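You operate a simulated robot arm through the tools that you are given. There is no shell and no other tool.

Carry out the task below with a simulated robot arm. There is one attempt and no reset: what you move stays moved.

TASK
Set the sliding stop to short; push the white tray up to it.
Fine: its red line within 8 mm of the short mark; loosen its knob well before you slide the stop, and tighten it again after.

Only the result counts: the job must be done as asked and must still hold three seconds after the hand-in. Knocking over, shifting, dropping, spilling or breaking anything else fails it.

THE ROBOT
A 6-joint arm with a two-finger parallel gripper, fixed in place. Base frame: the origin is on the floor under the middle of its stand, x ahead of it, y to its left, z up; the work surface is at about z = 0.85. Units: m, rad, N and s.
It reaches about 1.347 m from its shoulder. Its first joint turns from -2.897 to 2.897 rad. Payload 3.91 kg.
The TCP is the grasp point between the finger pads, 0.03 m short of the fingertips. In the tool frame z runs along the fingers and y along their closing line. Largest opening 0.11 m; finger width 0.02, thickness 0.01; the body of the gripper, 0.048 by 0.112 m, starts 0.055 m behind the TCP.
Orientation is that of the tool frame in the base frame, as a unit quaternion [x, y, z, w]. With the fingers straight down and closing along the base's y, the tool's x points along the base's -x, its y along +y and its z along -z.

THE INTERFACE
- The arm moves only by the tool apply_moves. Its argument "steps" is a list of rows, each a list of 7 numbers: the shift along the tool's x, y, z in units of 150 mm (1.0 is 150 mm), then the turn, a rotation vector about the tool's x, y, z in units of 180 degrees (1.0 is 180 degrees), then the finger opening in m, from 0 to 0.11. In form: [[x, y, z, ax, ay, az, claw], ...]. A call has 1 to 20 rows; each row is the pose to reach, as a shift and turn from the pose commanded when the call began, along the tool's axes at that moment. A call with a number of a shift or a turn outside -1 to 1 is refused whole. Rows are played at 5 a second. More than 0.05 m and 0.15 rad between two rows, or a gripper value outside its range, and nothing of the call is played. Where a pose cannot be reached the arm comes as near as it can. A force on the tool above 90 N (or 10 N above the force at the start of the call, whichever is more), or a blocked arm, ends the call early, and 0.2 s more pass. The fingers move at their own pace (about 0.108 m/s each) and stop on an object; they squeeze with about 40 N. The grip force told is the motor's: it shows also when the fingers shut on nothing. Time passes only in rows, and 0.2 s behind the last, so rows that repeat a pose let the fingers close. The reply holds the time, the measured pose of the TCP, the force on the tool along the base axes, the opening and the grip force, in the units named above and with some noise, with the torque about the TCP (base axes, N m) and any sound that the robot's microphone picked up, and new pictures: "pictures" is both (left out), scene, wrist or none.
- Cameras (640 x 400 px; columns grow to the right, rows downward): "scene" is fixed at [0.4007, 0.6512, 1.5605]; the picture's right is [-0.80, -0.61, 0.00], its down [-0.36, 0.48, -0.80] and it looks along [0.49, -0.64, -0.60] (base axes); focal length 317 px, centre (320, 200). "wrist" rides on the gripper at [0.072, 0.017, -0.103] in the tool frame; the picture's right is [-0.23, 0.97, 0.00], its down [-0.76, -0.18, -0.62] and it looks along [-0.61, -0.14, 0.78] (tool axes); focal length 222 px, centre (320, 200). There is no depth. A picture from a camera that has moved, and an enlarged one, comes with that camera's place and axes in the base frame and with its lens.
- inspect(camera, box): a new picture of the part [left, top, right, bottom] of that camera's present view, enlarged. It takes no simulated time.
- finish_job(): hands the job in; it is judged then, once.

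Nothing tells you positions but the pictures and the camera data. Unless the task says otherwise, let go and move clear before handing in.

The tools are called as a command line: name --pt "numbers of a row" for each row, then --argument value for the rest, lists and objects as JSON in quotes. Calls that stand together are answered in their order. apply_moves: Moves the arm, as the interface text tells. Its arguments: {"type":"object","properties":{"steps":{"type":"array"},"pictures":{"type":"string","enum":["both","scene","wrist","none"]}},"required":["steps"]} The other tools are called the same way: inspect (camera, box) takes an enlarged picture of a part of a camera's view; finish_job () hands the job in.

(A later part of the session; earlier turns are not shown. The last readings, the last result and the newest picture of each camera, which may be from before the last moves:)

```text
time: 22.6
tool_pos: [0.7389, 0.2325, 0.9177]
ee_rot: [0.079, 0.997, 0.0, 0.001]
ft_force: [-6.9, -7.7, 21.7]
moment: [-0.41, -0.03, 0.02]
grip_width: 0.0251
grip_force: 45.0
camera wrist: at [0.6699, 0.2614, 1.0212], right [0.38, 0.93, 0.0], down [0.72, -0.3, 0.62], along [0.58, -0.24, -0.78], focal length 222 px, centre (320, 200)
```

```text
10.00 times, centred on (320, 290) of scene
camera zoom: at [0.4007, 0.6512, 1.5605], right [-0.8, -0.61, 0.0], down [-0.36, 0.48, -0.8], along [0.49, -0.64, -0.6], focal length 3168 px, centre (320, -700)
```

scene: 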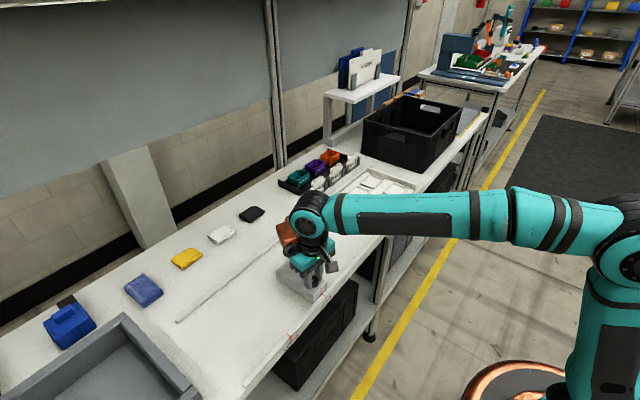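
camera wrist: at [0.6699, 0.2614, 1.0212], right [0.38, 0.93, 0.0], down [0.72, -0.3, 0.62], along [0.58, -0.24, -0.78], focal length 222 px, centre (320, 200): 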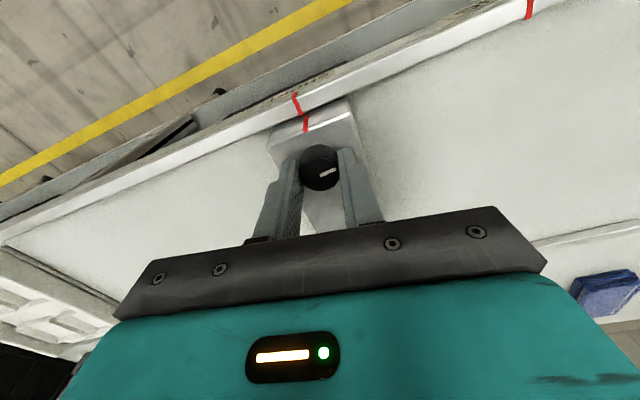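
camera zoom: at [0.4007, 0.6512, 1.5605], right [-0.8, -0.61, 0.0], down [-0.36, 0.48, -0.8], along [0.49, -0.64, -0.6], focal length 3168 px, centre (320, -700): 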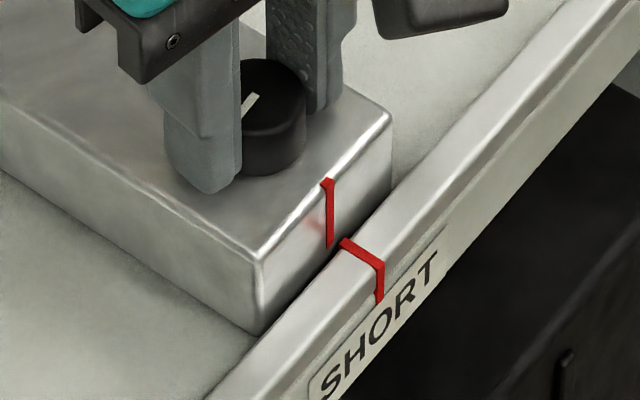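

The pointer is back near its original tight angle and the alignment is intact. I'll turn slightly further to feel whether it's against its tight end.

apply_moves --pt "0 0 -0.005 0 0 0.03 0.0" --pt "0 0 -0.008 0 0 0.06 0.0" --pt "0 0 -0.008 0 0 0.09 0.0" --pt "0 0 -0.008 0 0 0.12 0.0" --pictures "both"

inspect --camera "wrist" --box '[240, 90, 400, 190]'

inspect --camera "scene" --box '[288, 270, 352, 310]'

```text
time: 23.6
tool_pos: [0.7398, 0.2322, 0.9158]
ee_rot: [0.265, 0.964, 0.0, 0.0]
ft_force: [-0.2, -7.3, -2.6]
moment: [0.31, -0.03, 0.57]
grip_width: 0.0255
grip_force: 44.4
camera wrist: at [0.6867, 0.2842, 1.021], right [0.69, 0.72, 0.0], down [0.56, -0.54, 0.62], along [0.45, -0.43, -0.78], focal length 222 px, centre (320, 200)
```

scene: 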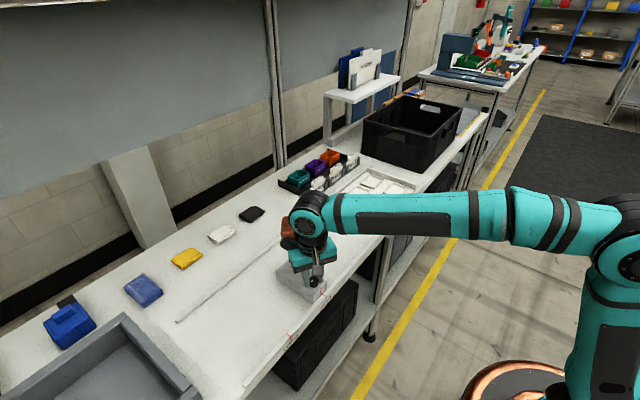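
wrist: 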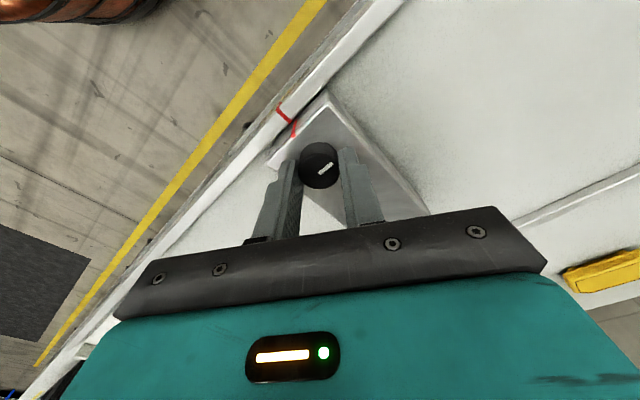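

```text
4.00 times, centred on (320, 140) of wrist
camera zoom: at [0.6867, 0.2842, 1.021], right [0.69, 0.72, 0.0], down [0.56, -0.54, 0.62], along [0.45, -0.43, -0.78], focal length 888 px, centre (320, 440)
```

zoom: 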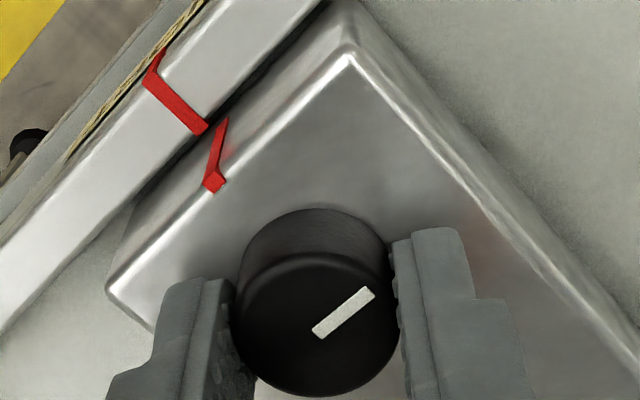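

```text
10.00 times, centred on (320, 290) of scene
camera zoom: at [0.4007, 0.6512, 1.5605], right [-0.8, -0.61, 0.0], down [-0.36, 0.48, -0.8], along [0.49, -0.64, -0.6], focal length 3168 px, centre (320, -700)
```

zoom: 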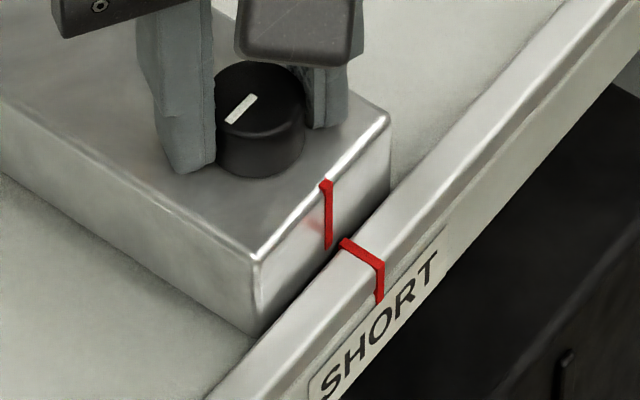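

There's a 0.57 N·m resisting torque and the grip slips on the knob, so it's tight. The red line is still at the SHORT mark. I'll release and lift clear.

apply_moves --pt "0 0 0 0 0 0.12 0.05" --pt "0 0 0 0 0 0.0 0.05" --pictures "none"

```text
refused: row 1 steps farther than a row can; nothing moved
```

That call was refused because I put in a wrong rotation value, and nothing moved. I'll simply open the fingers and then lift straight up.

apply_moves --pt "0 0 0 0 0 0 0.045" --pt "0 0 0 0 0 0 0.045" --pt "0 0 -0.1 0 0 0 0.045" --pt "0 0 -0.3 0 0 0 0.045" --pt "0 0 -0.55 0 0 0 0.045" --pt "0 0 -0.8 0 0 0 0.045" --pt "0 0 -1.0 0 0 0 0.045" --pictures "both"

inspect --camera "scene" --box '[288, 270, 352, 310]'

inspect --camera "wrist" --box '[240, 60, 400, 160]'

```text
time: 25.2
tool_pos: [0.7402, 0.2299, 1.0677]
ee_rot: [0.264, 0.965, 0.0, 0.0]
ft_force: [0.3, 0.0, 0.9]
moment: [0.03, 0.0, 0.0]
grip_width: 0.045
grip_force: 0.1
camera wrist: at [0.6864, 0.2818, 1.1724], right [0.69, 0.72, 0.0], down [0.56, -0.54, 0.62], along [0.45, -0.43, -0.78], focal length 222 px, centre (320, 200)
```

scene: 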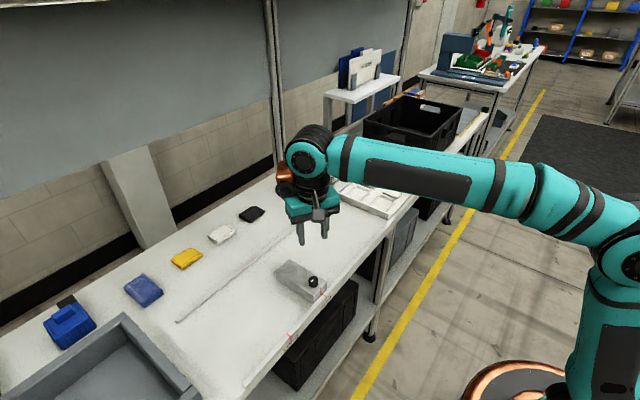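
wrist: 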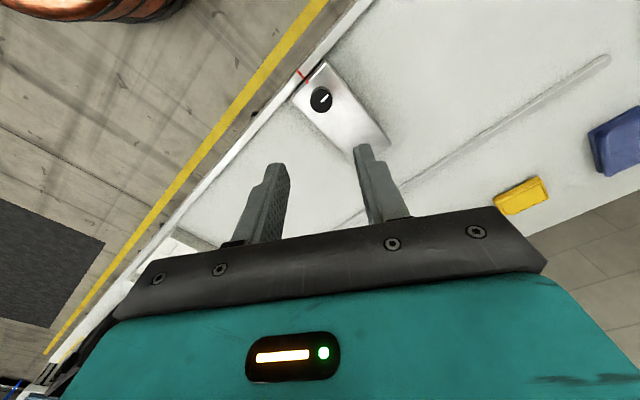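

```text
10.00 times, centred on (320, 290) of scene
camera zoom: at [0.4007, 0.6512, 1.5605], right [-0.8, -0.61, 0.0], down [-0.36, 0.48, -0.8], along [0.49, -0.64, -0.6], focal length 3168 px, centre (320, -700)
```

zoom: 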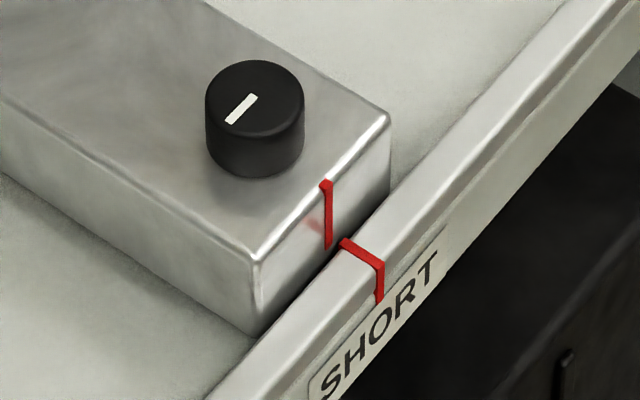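

```text
4.00 times, centred on (320, 110) of wrist
camera zoom: at [0.6864, 0.2818, 1.1724], right [0.69, 0.72, 0.0], down [0.56, -0.54, 0.62], along [0.45, -0.43, -0.78], focal length 888 px, centre (320, 560)
```

zoom: 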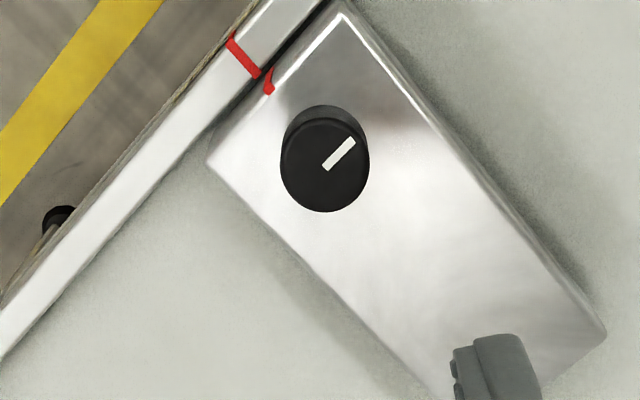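

The stop is set: its line is within about 2–3 mm of SHORT and the knob is tight. Next I'll square the gripper up and travel toward the tray at a safe height for a closer look.

apply_moves --pt "-0.115 -0.196 -0.08 0 0 -0.034 0.045" --pt "-0.231 -0.391 -0.16 0 0 -0.068 0.045" --pt "-0.346 -0.587 -0.24 0 0 -0.102 0.045" --pt "-0.462 -0.782 -0.32 0 0 -0.136 0.03" --pt "-0.577 -0.978 -0.4 0 0 -0.17 0.0" --pt "-0.577 -0.978 -0.4 0 0 -0.17 0.0" --pictures "none"

```text
time: 26.6
tool_pos: [0.74, 0.0606, 1.1274]
ee_rot: [0.0, 1.0, 0.001, 0.0]
ft_force: [0.1, 0.1, 0.5]
moment: [0.01, 0.0, 0.01]
grip_width: 0.0
grip_force: 37.7
```

I'm back at the straight orientation at y≈0.06. I'll continue toward −y to look at the tray.

apply_moves --pt "0.06 -0.25 -0.03 0 0 0 0.0" --pt "0.12 -0.5 -0.06 0 0 0 0.0" --pt "0.18 -0.75 -0.09 0 0 0 0.0" --pt "0.24 -1.0 -0.12 0 0 0 0.0" --pictures "none"

apply_moves --pt "0 -0.25 0 0 0 0 0.0" --pt "0 -0.5 0 0 0 0 0.0" --pt "0 -0.75 0 0 0 0 0.0" --pt "0 -0.98 0 0 0 0 0.0" --pt "0 -0.98 0 0 0 0 0.0" --pictures "both"

```text
time: 27.6
tool_pos: [0.7022, -0.0865, 1.1427]
ee_rot: [0.0, 1.0, 0.0, 0.0]
ft_force: [-0.7, -0.1, -0.7]
moment: [-0.04, 0.01, -0.01]
grip_width: 0.0
grip_force: 37.6
```

```text
time: 28.8
tool_pos: [0.705, -0.2345, 1.1443]
ee_rot: [0.0, 1.0, -0.001, 0.001]
ft_force: [-0.3, -0.3, 0.6]
moment: [0.01, 0.02, -0.02]
grip_width: 0.0
grip_force: 37.9
camera wrist: at [0.6328, -0.2174, 1.249], right [0.23, 0.97, 0.0], down [0.76, -0.18, 0.62], along [0.61, -0.14, -0.78], focal length 222 px, centre (320, 200)
```

scene: 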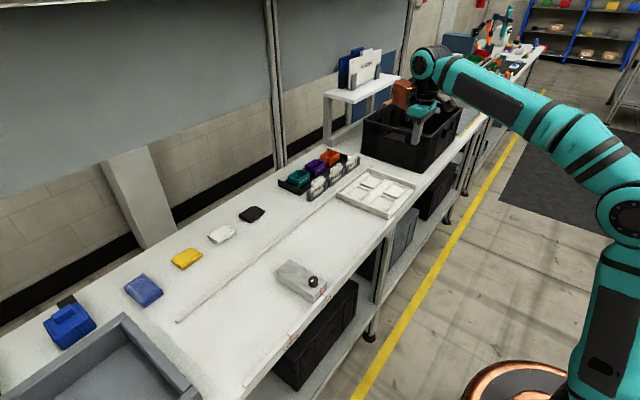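
wrist: 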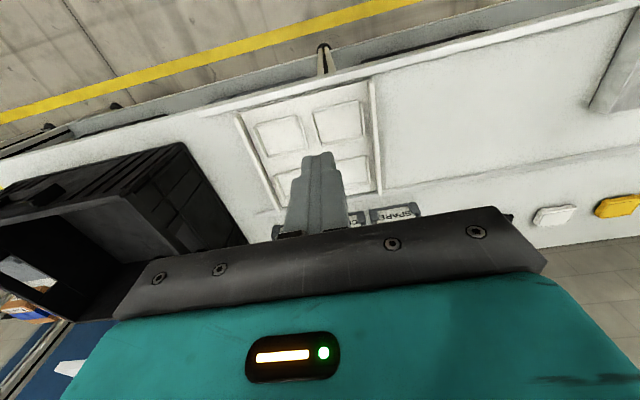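

inspect --camera "scene" --box '[300, 110, 460, 230]'

inspect --camera "wrist" --box '[120, 60, 440, 260]'

inspect --camera "scene" --box '[330, 150, 426, 225]'

```text
3.33 times, centred on (380, 170) of scene
camera zoom: at [0.4007, 0.6512, 1.5605], right [-0.8, -0.61, 0.0], down [-0.36, 0.48, -0.8], along [0.49, -0.64, -0.6], focal length 1056 px, centre (120, 300)
```

zoom: 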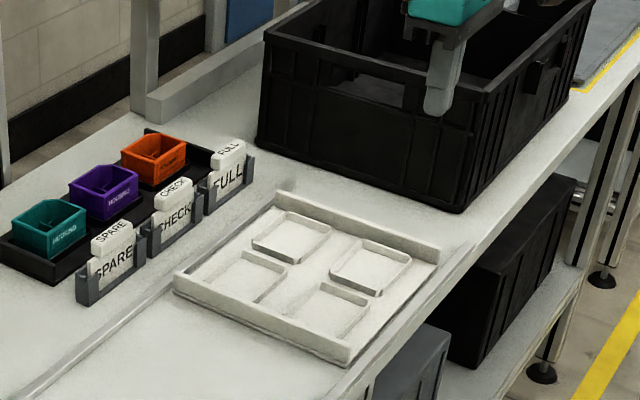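

```text
2.00 times, centred on (280, 160) of wrist
camera zoom: at [0.6328, -0.2174, 1.249], right [0.23, 0.97, 0.0], down [0.76, -0.18, 0.62], along [0.61, -0.14, -0.78], focal length 444 px, centre (400, 280)
```

zoom: 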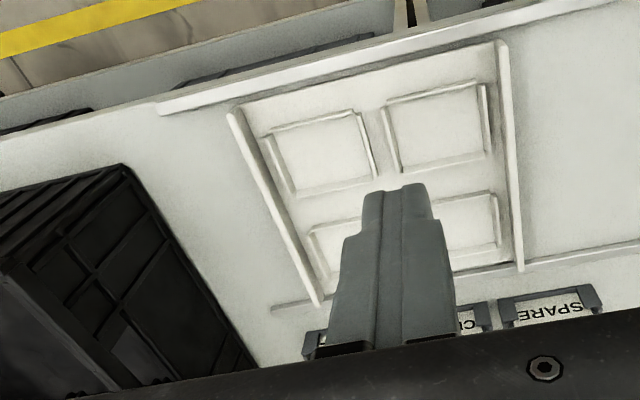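

```text
5.33 times, centred on (378, 188) of scene
camera zoom: at [0.4007, 0.6512, 1.5605], right [-0.8, -0.61, 0.0], down [-0.36, 0.48, -0.8], along [0.49, -0.64, -0.6], focal length 1690 px, centre (11, 267)
```

zoom: 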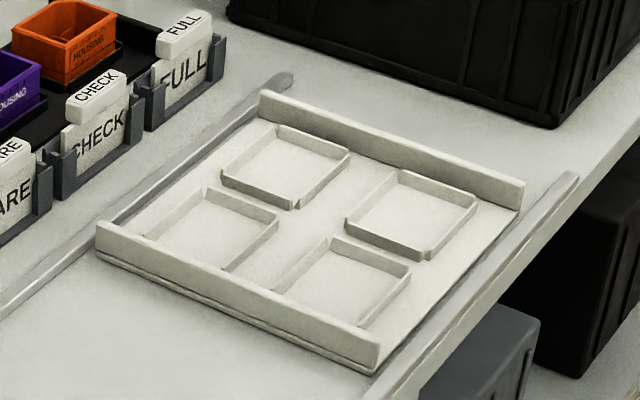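

The tray has walls on its −y and +y ends, with outer faces at about y≈−0.381 and −0.155. It spans x 0.718–0.935 and its wall top is at z≈0.873. I'll bring the closed fingers down between the tray's −y wall and the crate, centred at x≈0.827.

apply_moves --pt "-0.16 -0.2 0 0 0 0 0.0" --pt "-0.32 -0.4 0 0 0 0 0.0" --pt "-0.49 -0.6 0 0 0 0 0.0" --pt "-0.65 -0.8 0 0 0 0 0.0" --pt "-0.813 -1.0 0 0 0 0 0.0" --pt "-0.813 -1.0 0 0 0 0 0.0" --pictures "none"

apply_moves --pt "0 -0.17 0.1 0 0 0 0.0" --pt "0 -0.17 0.35 0 0 0 0.0" --pt "0 -0.17 0.6 0 0 0 0.0" --pt "0 -0.17 0.8 0 0 0 0.0" --pt "0 -0.17 0.8 0 0 0 0.0" --pictures "both"

```text
time: 30.2
tool_pos: [0.8247, -0.3818, 1.1464]
ee_rot: [0.0, 1.0, 0.0, -0.001]
ft_force: [-0.8, -0.5, -0.7]
moment: [0.03, -0.03, 0.01]
grip_width: 0.0
grip_force: 37.2
```

```text
time: 31.4
tool_pos: [0.8227, -0.407, 1.0241]
ee_rot: [0.0, 1.0, 0.0, 0.0]
ft_force: [0.8, 0.3, 0.0]
moment: [0.01, 0.04, -0.01]
grip_width: 0.0001
grip_force: 37.4
camera wrist: at [0.7505, -0.3908, 1.1279], right [0.23, 0.97, 0.0], down [0.76, -0.18, 0.62], along [0.61, -0.14, -0.78], focal length 222 px, centre (320, 200)
```

scene: 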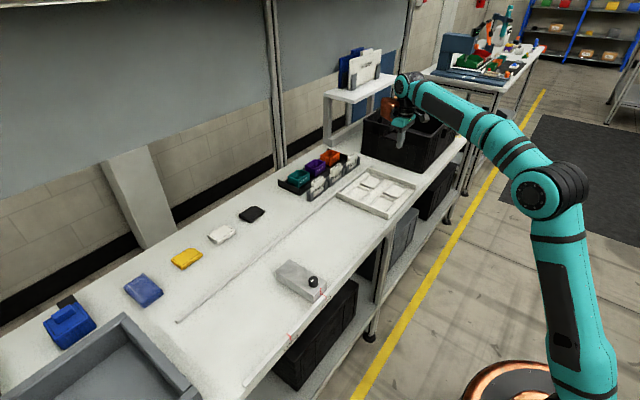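
wrist: 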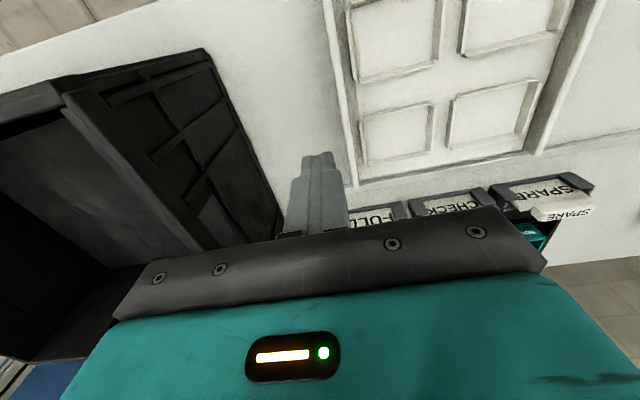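

inspect --camera "wrist" --box '[220, 60, 420, 240]'

inspect --camera "scene" --box '[330, 60, 490, 220]'

```text
2.22 times, centred on (320, 150) of wrist
camera zoom: at [0.7505, -0.3908, 1.1279], right [0.23, 0.97, 0.0], down [0.76, -0.18, 0.62], along [0.61, -0.14, -0.78], focal length 494 px, centre (320, 311)
```

zoom: 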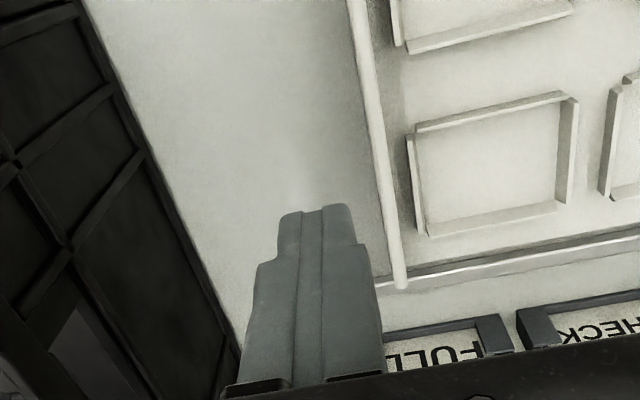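

```text
2.50 times, centred on (410, 140) of scene
camera zoom: at [0.4007, 0.6512, 1.5605], right [-0.8, -0.61, 0.0], down [-0.36, 0.48, -0.8], along [0.49, -0.64, -0.6], focal length 792 px, centre (95, 350)
```

zoom: 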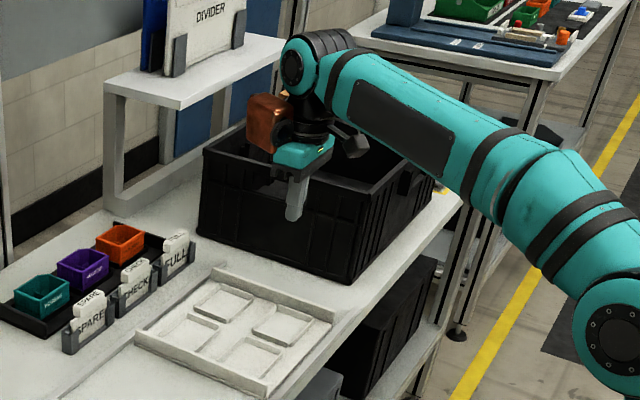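

The fingers hang between the tray wall (y≈−0.385) and the crate (y≈−0.508) with clearance on both sides. I'll lower them to just above the bench.

apply_moves --pt "-0.02 -0.02 0.25 0 0 0 0.0" --pt "-0.02 -0.02 0.5 0 0 0 0.0" --pt "-0.02 -0.02 0.7 0 0 0 0.0" --pt "-0.02 -0.02 0.8 0 0 0 0.0" --pt "-0.02 -0.02 0.87 0 0 0 0.0" --pt "-0.02 -0.02 0.87 0 0 0 0.0" --pictures "both"

inspect --camera "wrist" --box '[220, 60, 420, 240]'

inspect --camera "scene" --box '[330, 80, 490, 220]'

```text
time: 32.8
tool_pos: [0.8277, -0.4113, 0.895]
ee_rot: [0.0, 1.0, 0.0, 0.0]
ft_force: [0.2, -0.5, 0.7]
moment: [0.0, 0.02, -0.02]
grip_width: 0.0
grip_force: 37.8
camera wrist: at [0.755, -0.3952, 0.9994], right [0.23, 0.97, 0.0], down [0.76, -0.18, 0.62], along [0.61, -0.14, -0.78], focal length 222 px, centre (320, 200)
```

scene: 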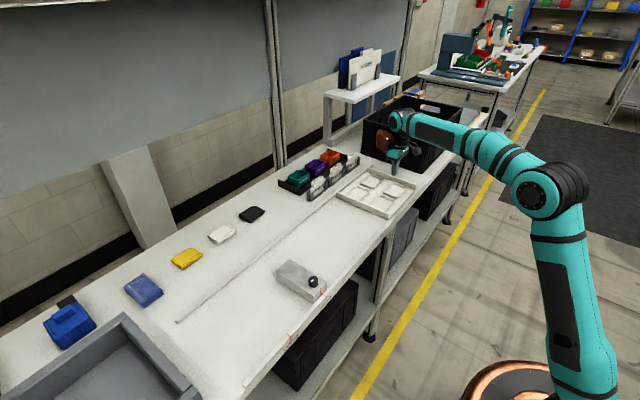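
wrist: 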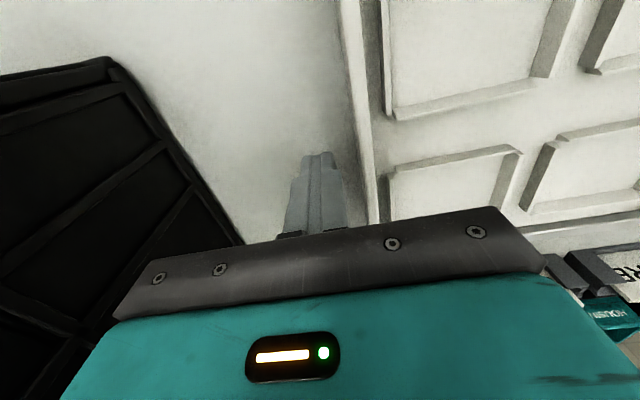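

```text
2.22 times, centred on (320, 150) of wrist
camera zoom: at [0.755, -0.3952, 0.9994], right [0.23, 0.97, 0.0], down [0.76, -0.18, 0.62], along [0.61, -0.14, -0.78], focal length 494 px, centre (320, 311)
```

zoom: 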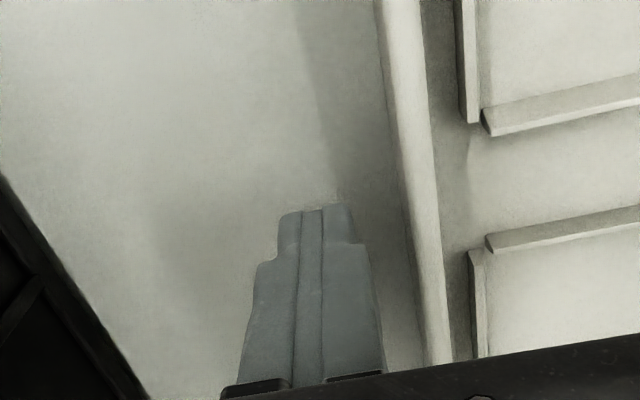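

```text
2.86 times, centred on (410, 150) of scene
camera zoom: at [0.4007, 0.6512, 1.5605], right [-0.8, -0.61, 0.0], down [-0.36, 0.48, -0.8], along [0.49, -0.64, -0.6], focal length 905 px, centre (63, 343)
```

zoom: 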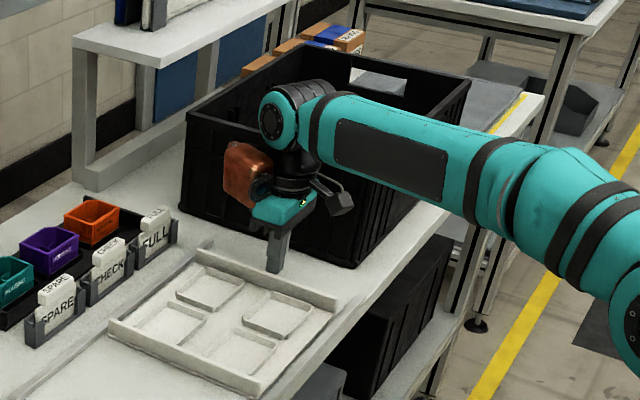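

Contact-free so far, with the fingertips at z≈0.865. I'll drop another 5 mm and make the first gentle push in +y, watching the force.

apply_moves --pt "0 0 0.035 0 0 0 0.0" --pt "0 0.05 0.035 0 0 0 0.0" --pt "0 0.1 0.035 0 0 0 0.0" --pt "0 0.15 0.035 0 0 0 0.0" --pt "0 0.2 0.035 0 0 0 0.0" --pt "0 0.25 0.035 0 0 0 0.0" --pictures "both"

inspect --camera "scene" --box '[330, 150, 426, 225]'

```text
time: 34.2
tool_pos: [0.8284, -0.3754, 0.8909]
ee_rot: [0.0, 1.0, 0.0, -0.001]
ft_force: [-0.6, -0.5, -0.1]
moment: [-0.02, -0.01, -0.01]
grip_width: 0.0
grip_force: 37.9
camera wrist: at [0.7551, -0.3583, 0.9947], right [0.23, 0.97, 0.0], down [0.76, -0.18, 0.62], along [0.61, -0.14, -0.78], focal length 222 px, centre (320, 200)
```

scene: 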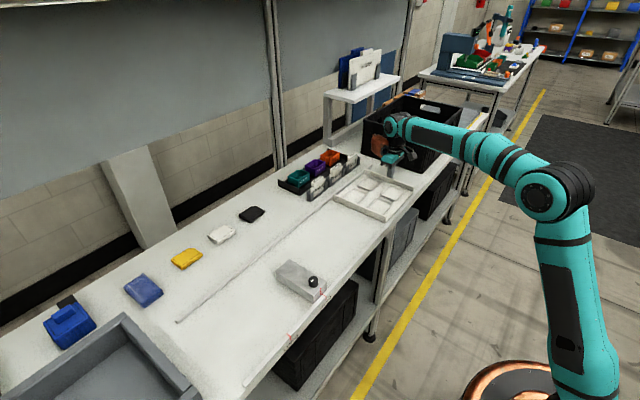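
wrist: 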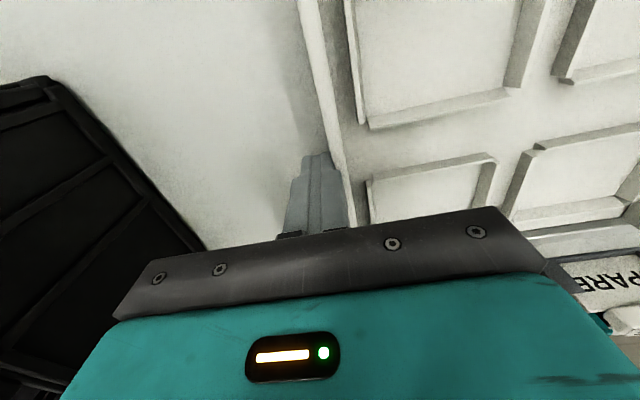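

```text
5.33 times, centred on (378, 188) of scene
camera zoom: at [0.4007, 0.6512, 1.5605], right [-0.8, -0.61, 0.0], down [-0.36, 0.48, -0.8], along [0.49, -0.64, -0.6], focal length 1690 px, centre (11, 267)
```

zoom: 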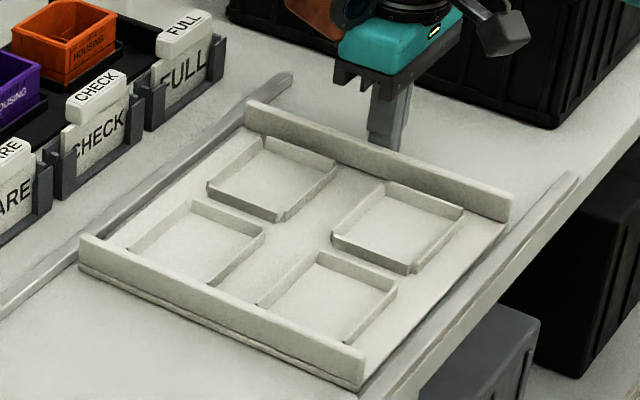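

The tray slides straight with almost no resistance. It has moved about 22 mm, with about 0.33 m still to go, so I'll continue pushing slowly.

apply_moves --pt "0 0.07 0 0 0 0 0.0" --pt "0 0.14 0 0 0 0 0.0" --pt "0 0.21 0 0 0 0 0.0" --pt "0 0.28 0 0 0 0 0.0" --pt "0 0.35 0 0 0 0 0.0" --pt "0 0.42 0 0 0 0 0.0" --pt "0 0.49 0 0 0 0 0.0" --pt "0 0.56 0 0 0 0 0.0" --pt "0 0.63 0 0 0 0 0.0" --pt "0 0.7 0 0 0 0 0.0" --pt "0 0.77 0 0 0 0 0.0" --pt "0 0.84 0 0 0 0 0.0" --pt "0 0.91 0 0 0 0 0.0" --pt "0 0.98 0 0 0 0 0.0" --pictures "both"

inspect --camera "scene" --box '[260, 160, 420, 310]'

```text
time: 37.2
tool_pos: [0.8276, -0.228, 0.8876]
ee_rot: [0.0, 1.0, 0.001, 0.0]
ft_force: [0.0, -0.2, -0.3]
moment: [0.0, -0.04, 0.0]
grip_width: 0.0
grip_force: 37.7
camera wrist: at [0.7552, -0.2114, 0.9928], right [0.23, 0.97, 0.0], down [0.76, -0.18, 0.62], along [0.61, -0.14, -0.78], focal length 222 px, centre (320, 200)
```

scene: 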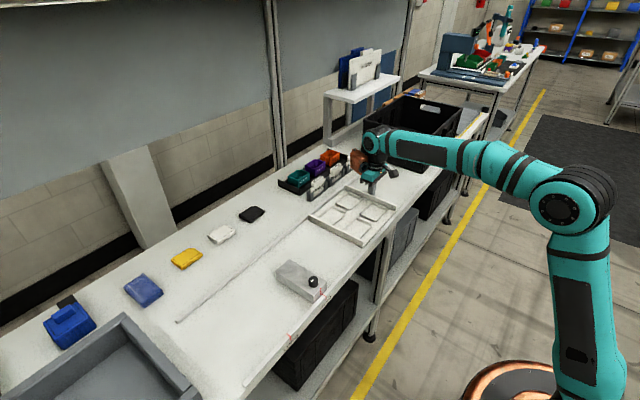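
wrist: 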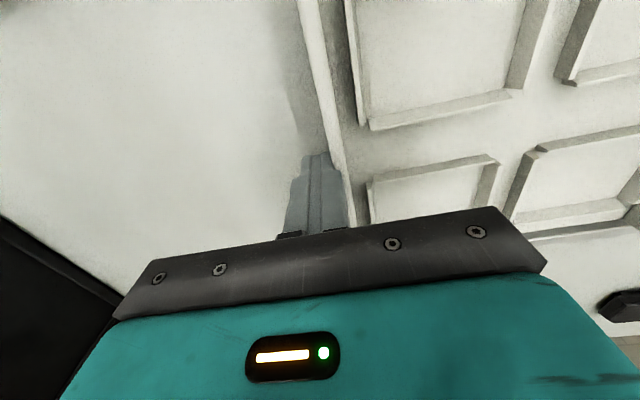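

```text
2.67 times, centred on (340, 235) of scene
camera zoom: at [0.4007, 0.6512, 1.5605], right [-0.8, -0.61, 0.0], down [-0.36, 0.48, -0.8], along [0.49, -0.64, -0.6], focal length 845 px, centre (267, 107)
```

zoom: 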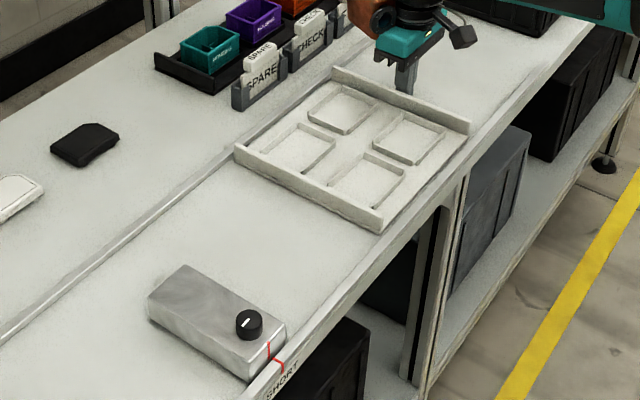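

The tray's leading edge is at y≈0.016 and the stop's face is at about 0.206. I'll push 145 mm more and then slow down for contact.

apply_moves --pt "0 0.07 0 0 0 0 0.0" --pt "0 0.14 0 0 0 0 0.0" --pt "0 0.21 0 0 0 0 0.0" --pt "0 0.28 0 0 0 0 0.0" --pt "0 0.35 0 0 0 0 0.0" --pt "0 0.42 0 0 0 0 0.0" --pt "0 0.49 0 0 0 0 0.0" --pt "0 0.56 0 0 0 0 0.0" --pt "0 0.63 0 0 0 0 0.0" --pt "0 0.7 0 0 0 0 0.0" --pt "0 0.77 0 0 0 0 0.0" --pt "0 0.84 0 0 0 0 0.0" --pt "0 0.91 0 0 0 0 0.0" --pt "0 0.98 0 0 0 0 0.0" --pictures "both"

inspect --camera "scene" --box '[250, 200, 378, 310]'

```text
time: 40.2
tool_pos: [0.8284, -0.081, 0.8936]
ee_rot: [0.0, 1.0, 0.0, 0.0]
ft_force: [-0.6, 0.3, 0.2]
moment: [-0.02, 0.0, -0.01]
grip_width: 0.0
grip_force: 37.2
camera wrist: at [0.756, -0.0639, 0.9962], right [0.23, 0.97, 0.0], down [0.76, -0.18, 0.62], along [0.61, -0.14, -0.78], focal length 222 px, centre (320, 200)
```

scene: 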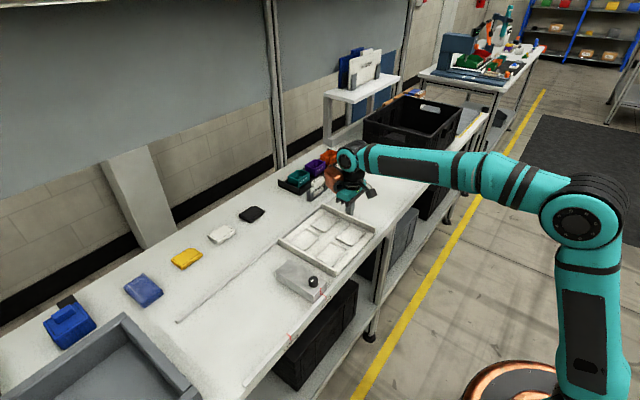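
wrist: 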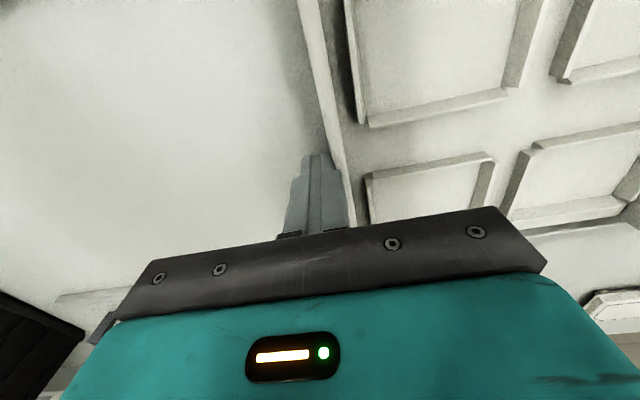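

```text
3.64 times, centred on (314, 255) of scene
camera zoom: at [0.4007, 0.6512, 1.5605], right [-0.8, -0.61, 0.0], down [-0.36, 0.48, -0.8], along [0.49, -0.64, -0.6], focal length 1152 px, centre (342, 0)
```

zoom: 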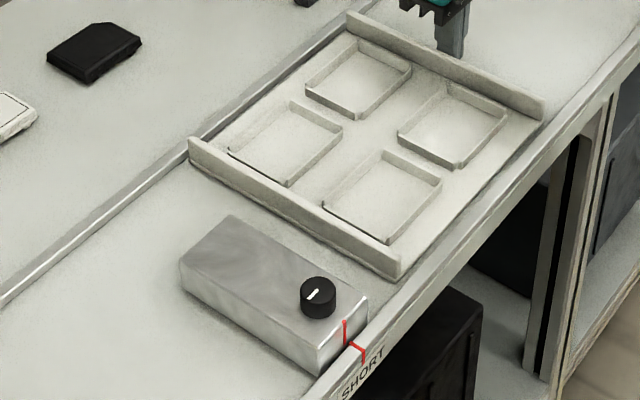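

There's about 45 mm left before contact. I'll push 36 mm at a slower pace and re-check.

apply_moves --pt "0 0.04 0 0 0 0 0.0" --pt "0 0.08 0 0 0 0 0.0" --pt "0 0.12 0 0 0 0 0.0" --pt "0 0.16 0 0 0 0 0.0" --pt "0 0.2 0 0 0 0 0.0" --pt "0 0.23 0 0 0 0 0.0" --pt "0 0.24 0 0 0 0 0.0" --pictures "scene"

inspect --camera "scene" --box '[260, 225, 356, 305]'

```text
time: 41.8
tool_pos: [0.8271, -0.0467, 0.8894]
ee_rot: [-0.001, 1.0, 0.0, 0.0]
ft_force: [-0.3, -1.1, 0.9]
moment: [-0.04, -0.03, 0.0]
grip_width: 0.0
grip_force: 37.6
```

scene: 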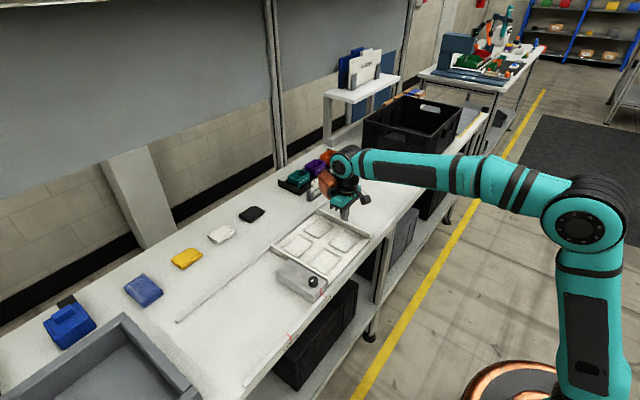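

```text
5.00 times, centred on (308, 265) of scene
camera zoom: at [0.4007, 0.6512, 1.5605], right [-0.8, -0.61, 0.0], down [-0.36, 0.48, -0.8], along [0.49, -0.64, -0.6], focal length 1584 px, centre (380, -125)
```

zoom: 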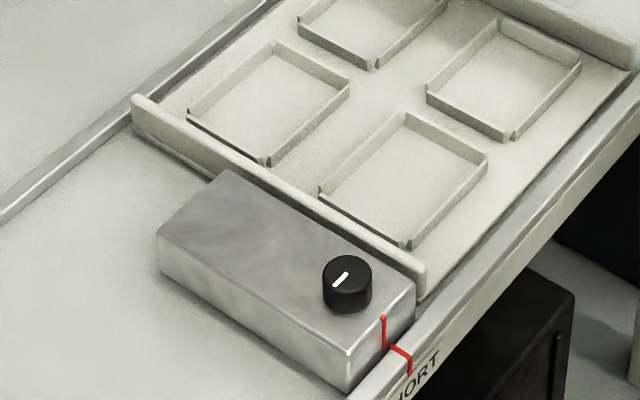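

Only a few millimetres remain. I'll close the gap in 1–2 mm steps and check the force.

apply_moves --pt "0 0.01 0 0 0 0 0.0" --pt "0 0.02 0 0 0 0 0.0" --pt "0 0.03 0 0 0 0 0.0" --pt "0 0.04 0 0 0 0 0.0" --pt "0 0.04 0 0 0 0 0.0" --pictures "scene"

inspect --camera "scene" --box '[276, 240, 356, 300]'

```text
time: 43.0
tool_pos: [0.8278, -0.0397, 0.8883]
ee_rot: [0.0, 1.0, 0.0, 0.0]
ft_force: [-0.5, -1.4, 0.4]
moment: [-0.04, 0.02, 0.04]
grip_width: 0.0
grip_force: 37.6
```

scene: 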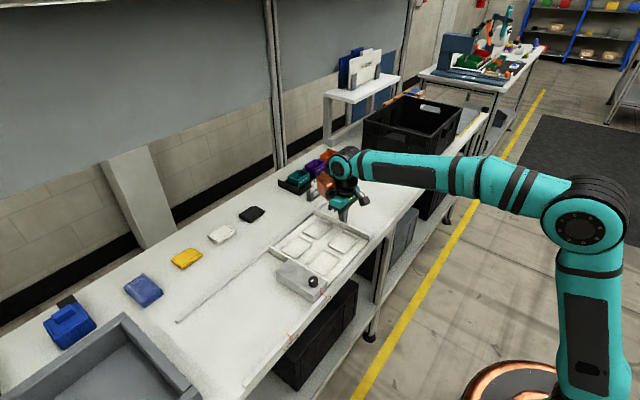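

```text
6.67 times, centred on (316, 270) of scene
camera zoom: at [0.4007, 0.6512, 1.5605], right [-0.8, -0.61, 0.0], down [-0.36, 0.48, -0.8], along [0.49, -0.64, -0.6], focal length 2112 px, centre (347, -267)
```

zoom: 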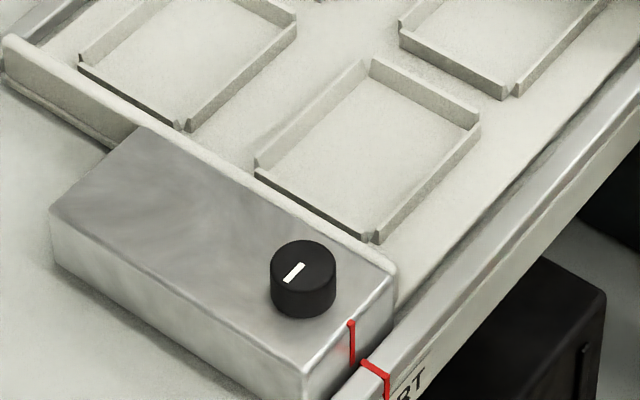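

Very near contact and the force is still only friction. I'll advance 3 mm more in 1 mm steps.

apply_moves --pt "0 0.007 0 0 0 0 0.0" --pt "0 0.014 0 0 0 0 0.0" --pt "0 0.02 0 0 0 0 0.0" --pt "0 0.02 0 0 0 0 0.0" --pictures "none"

```text
time: 44.0
tool_pos: [0.8283, -0.0367, 0.8903]
ee_rot: [0.0, 1.0, 0.001, 0.0]
ft_force: [1.8, -3.8, -0.8]
moment: [-0.11, -0.04, 0.03]
grip_width: 0.0002
grip_force: 37.8
```

The force is starting to rise, at 3.8 N. I'll take another 1.5 mm and check again.

apply_moves --pt "0 0.005 0 0 0 0 0.0" --pt "0 0.01 0 0 0 0 0.0" --pt "0 0.01 0 0 0 0 0.0" --pictures "both"

inspect --camera "scene" --box '[276, 240, 356, 300]'

inspect --camera "scene" --box '[288, 270, 352, 310]'

```text
time: 44.8
tool_pos: [0.8263, -0.0369, 0.8889]
ee_rot: [0.001, 1.0, 0.0, 0.0]
ft_force: [3.6, -15.1, 6.3]
moment: [-0.24, -0.09, -0.05]
grip_width: 0.0
grip_force: 37.7
camera wrist: at [0.7546, -0.0193, 0.9936], right [0.23, 0.97, 0.0], down [0.76, -0.18, 0.62], along [0.61, -0.14, -0.78], focal length 222 px, centre (320, 200)
```

scene: 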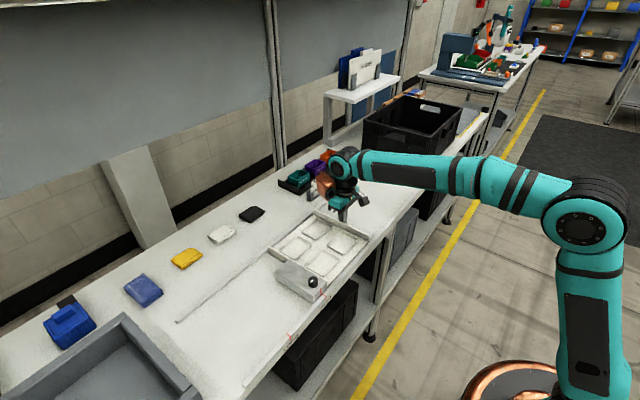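
wrist: 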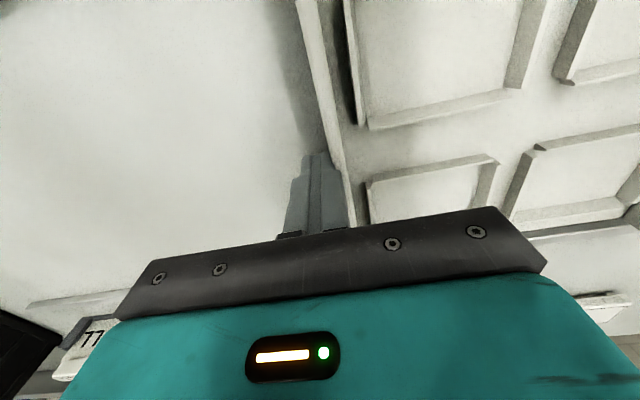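

```text
6.67 times, centred on (316, 270) of scene
camera zoom: at [0.4007, 0.6512, 1.5605], right [-0.8, -0.61, 0.0], down [-0.36, 0.48, -0.8], along [0.49, -0.64, -0.6], focal length 2112 px, centre (347, -267)
```

zoom: 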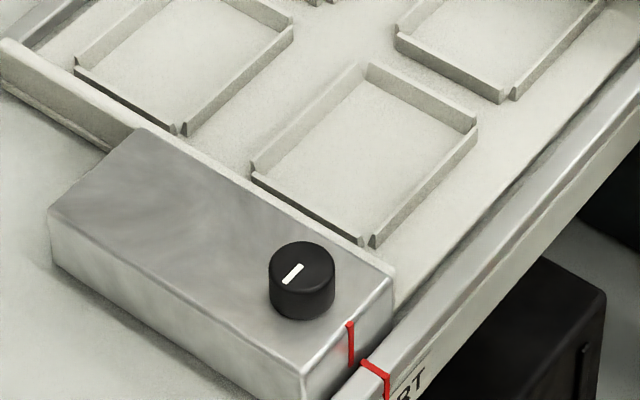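

```text
10.00 times, centred on (320, 290) of scene
camera zoom: at [0.4007, 0.6512, 1.5605], right [-0.8, -0.61, 0.0], down [-0.36, 0.48, -0.8], along [0.49, -0.64, -0.6], focal length 3168 px, centre (320, -700)
```

zoom: 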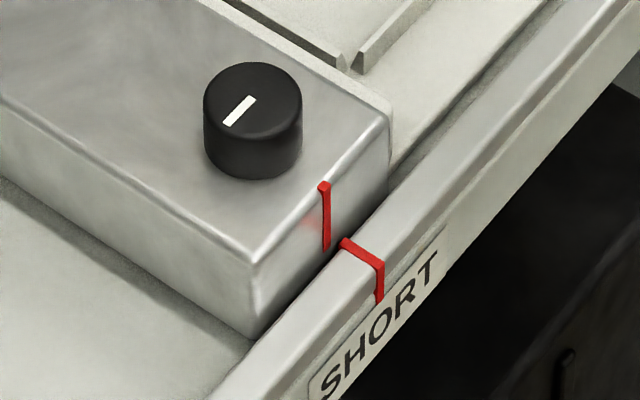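

Contact is made: the tray is flush against the stop at about 15 N, and the red line is still within 2–3 mm of SHORT. I'll back the fingers off gently.

apply_moves --pt "0 -0.01 0 0 0 0 0.0" --pt "0 -0.04 0 0 0 0 0.0" --pt "0 -0.1 0 0 0 0 0.0" --pt "0 -0.2 0 0 0 0 0.0" --pt "0 -0.3 0 0 0 0 0.0" --pt "0 -0.3 -0.2 0 0 0 0.0" --pt "0 -0.3 -0.5 0 0 0 0.0" --pt "0 -0.3 -0.8 0 0 0 0.0" --pt "0 -0.3 -1.0 0 0 0 0.0" --pictures "both"

inspect --camera "scene" --box '[276, 240, 356, 300]'

inspect --camera "scene" --box '[288, 270, 352, 310]'

inspect --camera "scene" --box '[240, 190, 400, 310]'

```text
time: 46.8
tool_pos: [0.8288, -0.0799, 1.0412]
ee_rot: [0.0, 1.0, 0.0, 0.0]
ft_force: [0.2, 0.7, -0.1]
moment: [0.01, 0.0, -0.02]
grip_width: 0.0
grip_force: 37.8
camera wrist: at [0.7565, -0.0639, 1.1453], right [0.23, 0.97, 0.0], down [0.76, -0.18, 0.62], along [0.61, -0.14, -0.78], focal length 222 px, centre (320, 200)
```

scene: 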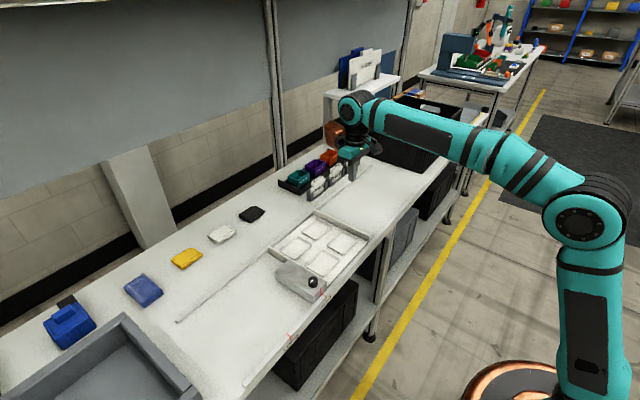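
wrist: 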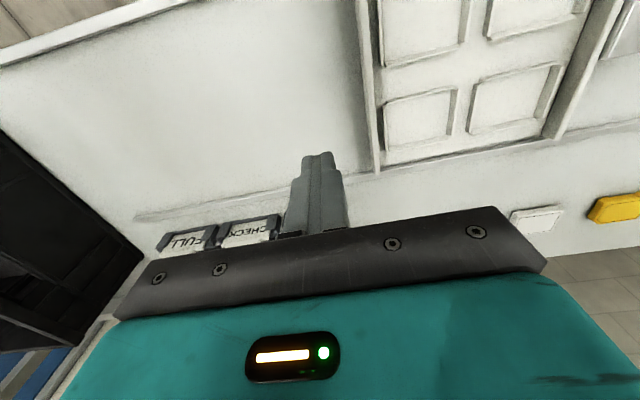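

```text
6.67 times, centred on (316, 270) of scene
camera zoom: at [0.4007, 0.6512, 1.5605], right [-0.8, -0.61, 0.0], down [-0.36, 0.48, -0.8], along [0.49, -0.64, -0.6], focal length 2112 px, centre (347, -267)
```

zoom: 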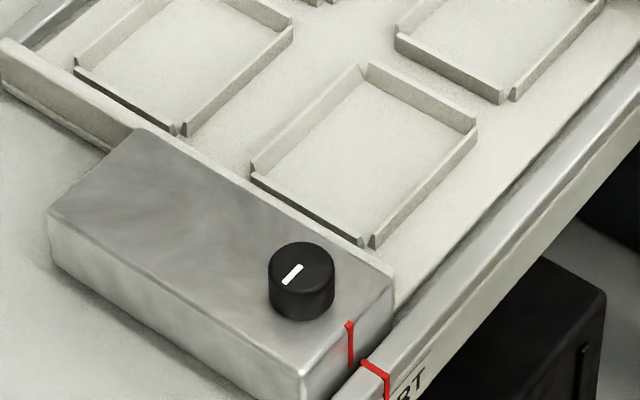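

```text
10.00 times, centred on (320, 290) of scene
camera zoom: at [0.4007, 0.6512, 1.5605], right [-0.8, -0.61, 0.0], down [-0.36, 0.48, -0.8], along [0.49, -0.64, -0.6], focal length 3168 px, centre (320, -700)
```

zoom: 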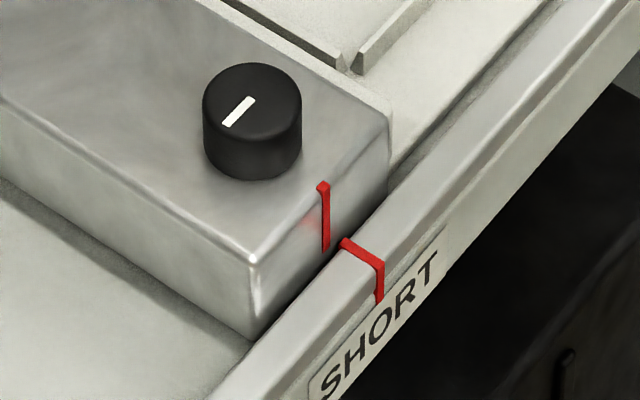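

```text
3.33 times, centred on (320, 250) of scene
camera zoom: at [0.4007, 0.6512, 1.5605], right [-0.8, -0.61, 0.0], down [-0.36, 0.48, -0.8], along [0.49, -0.64, -0.6], focal length 1056 px, centre (320, 33)
```

zoom: 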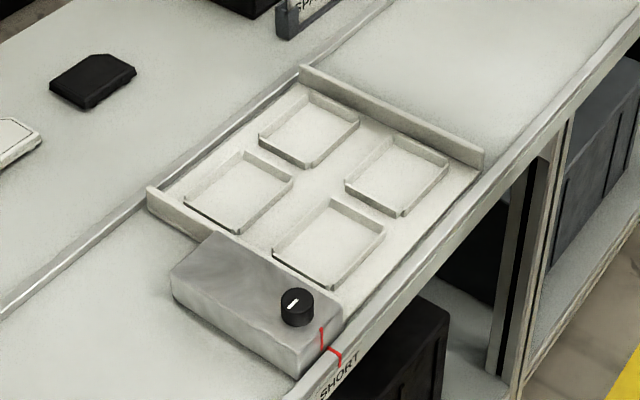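

The tray stays flush against the stop and the knob is unchanged. I'll move above the stop for a precise close-up of the red line and knob before handing in.

apply_moves --pt "0.12 0.25 -0.05 0 0 0 0.0" --pt "0.24 0.5 -0.1 0 0 0 0.0" --pt "0.36 0.75 -0.15 0 0 0 0.0" --pt "0.48 1.0 -0.2 0 0 0 0.0" --pt "0.593 1.0 -0.2 0 0 0 0.0" --pictures "none"

apply_moves --pt "0 0.25 0 0 0 0 0.0" --pt "0 0.5 0 0 0 0 0.0" --pt "0 0.75 0 0 0 0 0.0" --pt "0 1.0 0 0 0 0 0.0" --pt "0 1.0 0 0 0 0 0.0" --pictures "both"

inspect --camera "wrist" --box '[240, 40, 400, 140]'

inspect --camera "wrist" --box '[280, 50, 360, 100]'

```text
time: 48.0
tool_pos: [0.7397, 0.071, 1.0679]
ee_rot: [0.001, 1.0, 0.0, 0.0]
ft_force: [1.0, 0.1, -0.3]
moment: [0.01, 0.0, 0.03]
grip_width: 0.0004
grip_force: 37.5
```

```text
time: 49.2
tool_pos: [0.7407, 0.22, 1.0649]
ee_rot: [0.001, 1.0, 0.0, 0.0]
ft_force: [0.7, 0.4, 0.3]
moment: [0.01, -0.03, 0.0]
grip_width: 0.0002
grip_force: 37.7
camera wrist: at [0.6684, 0.2369, 1.1702], right [0.23, 0.97, 0.0], down [0.76, -0.18, 0.62], along [0.61, -0.14, -0.78], focal length 222 px, centre (320, 200)
```

scene: 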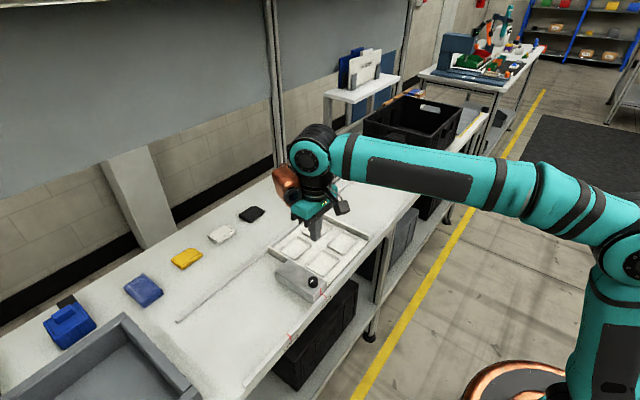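
wrist: 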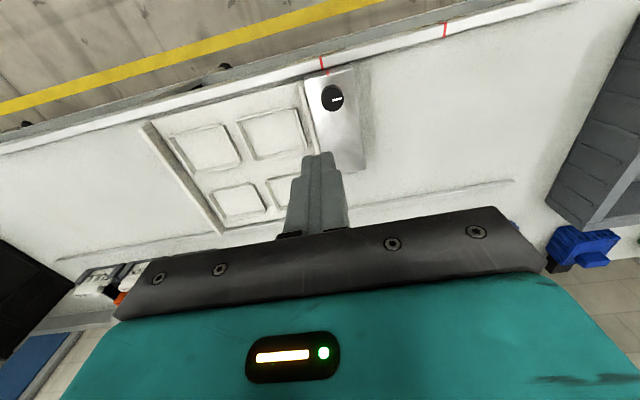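

```text
4.00 times, centred on (320, 90) of wrist
camera zoom: at [0.6684, 0.2369, 1.1702], right [0.23, 0.97, 0.0], down [0.76, -0.18, 0.62], along [0.61, -0.14, -0.78], focal length 888 px, centre (320, 640)
```

zoom: 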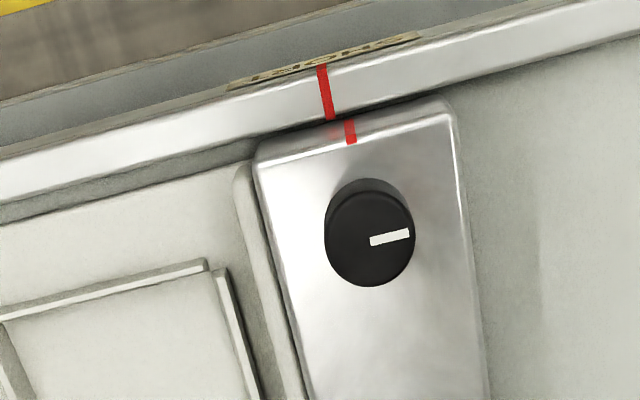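

```text
8.00 times, centred on (320, 75) of wrist
camera zoom: at [0.6684, 0.2369, 1.1702], right [0.23, 0.97, 0.0], down [0.76, -0.18, 0.62], along [0.61, -0.14, -0.78], focal length 1777 px, centre (320, 1200)
```

zoom: 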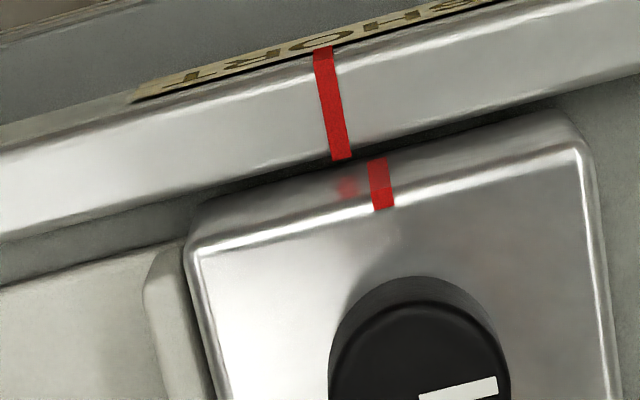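

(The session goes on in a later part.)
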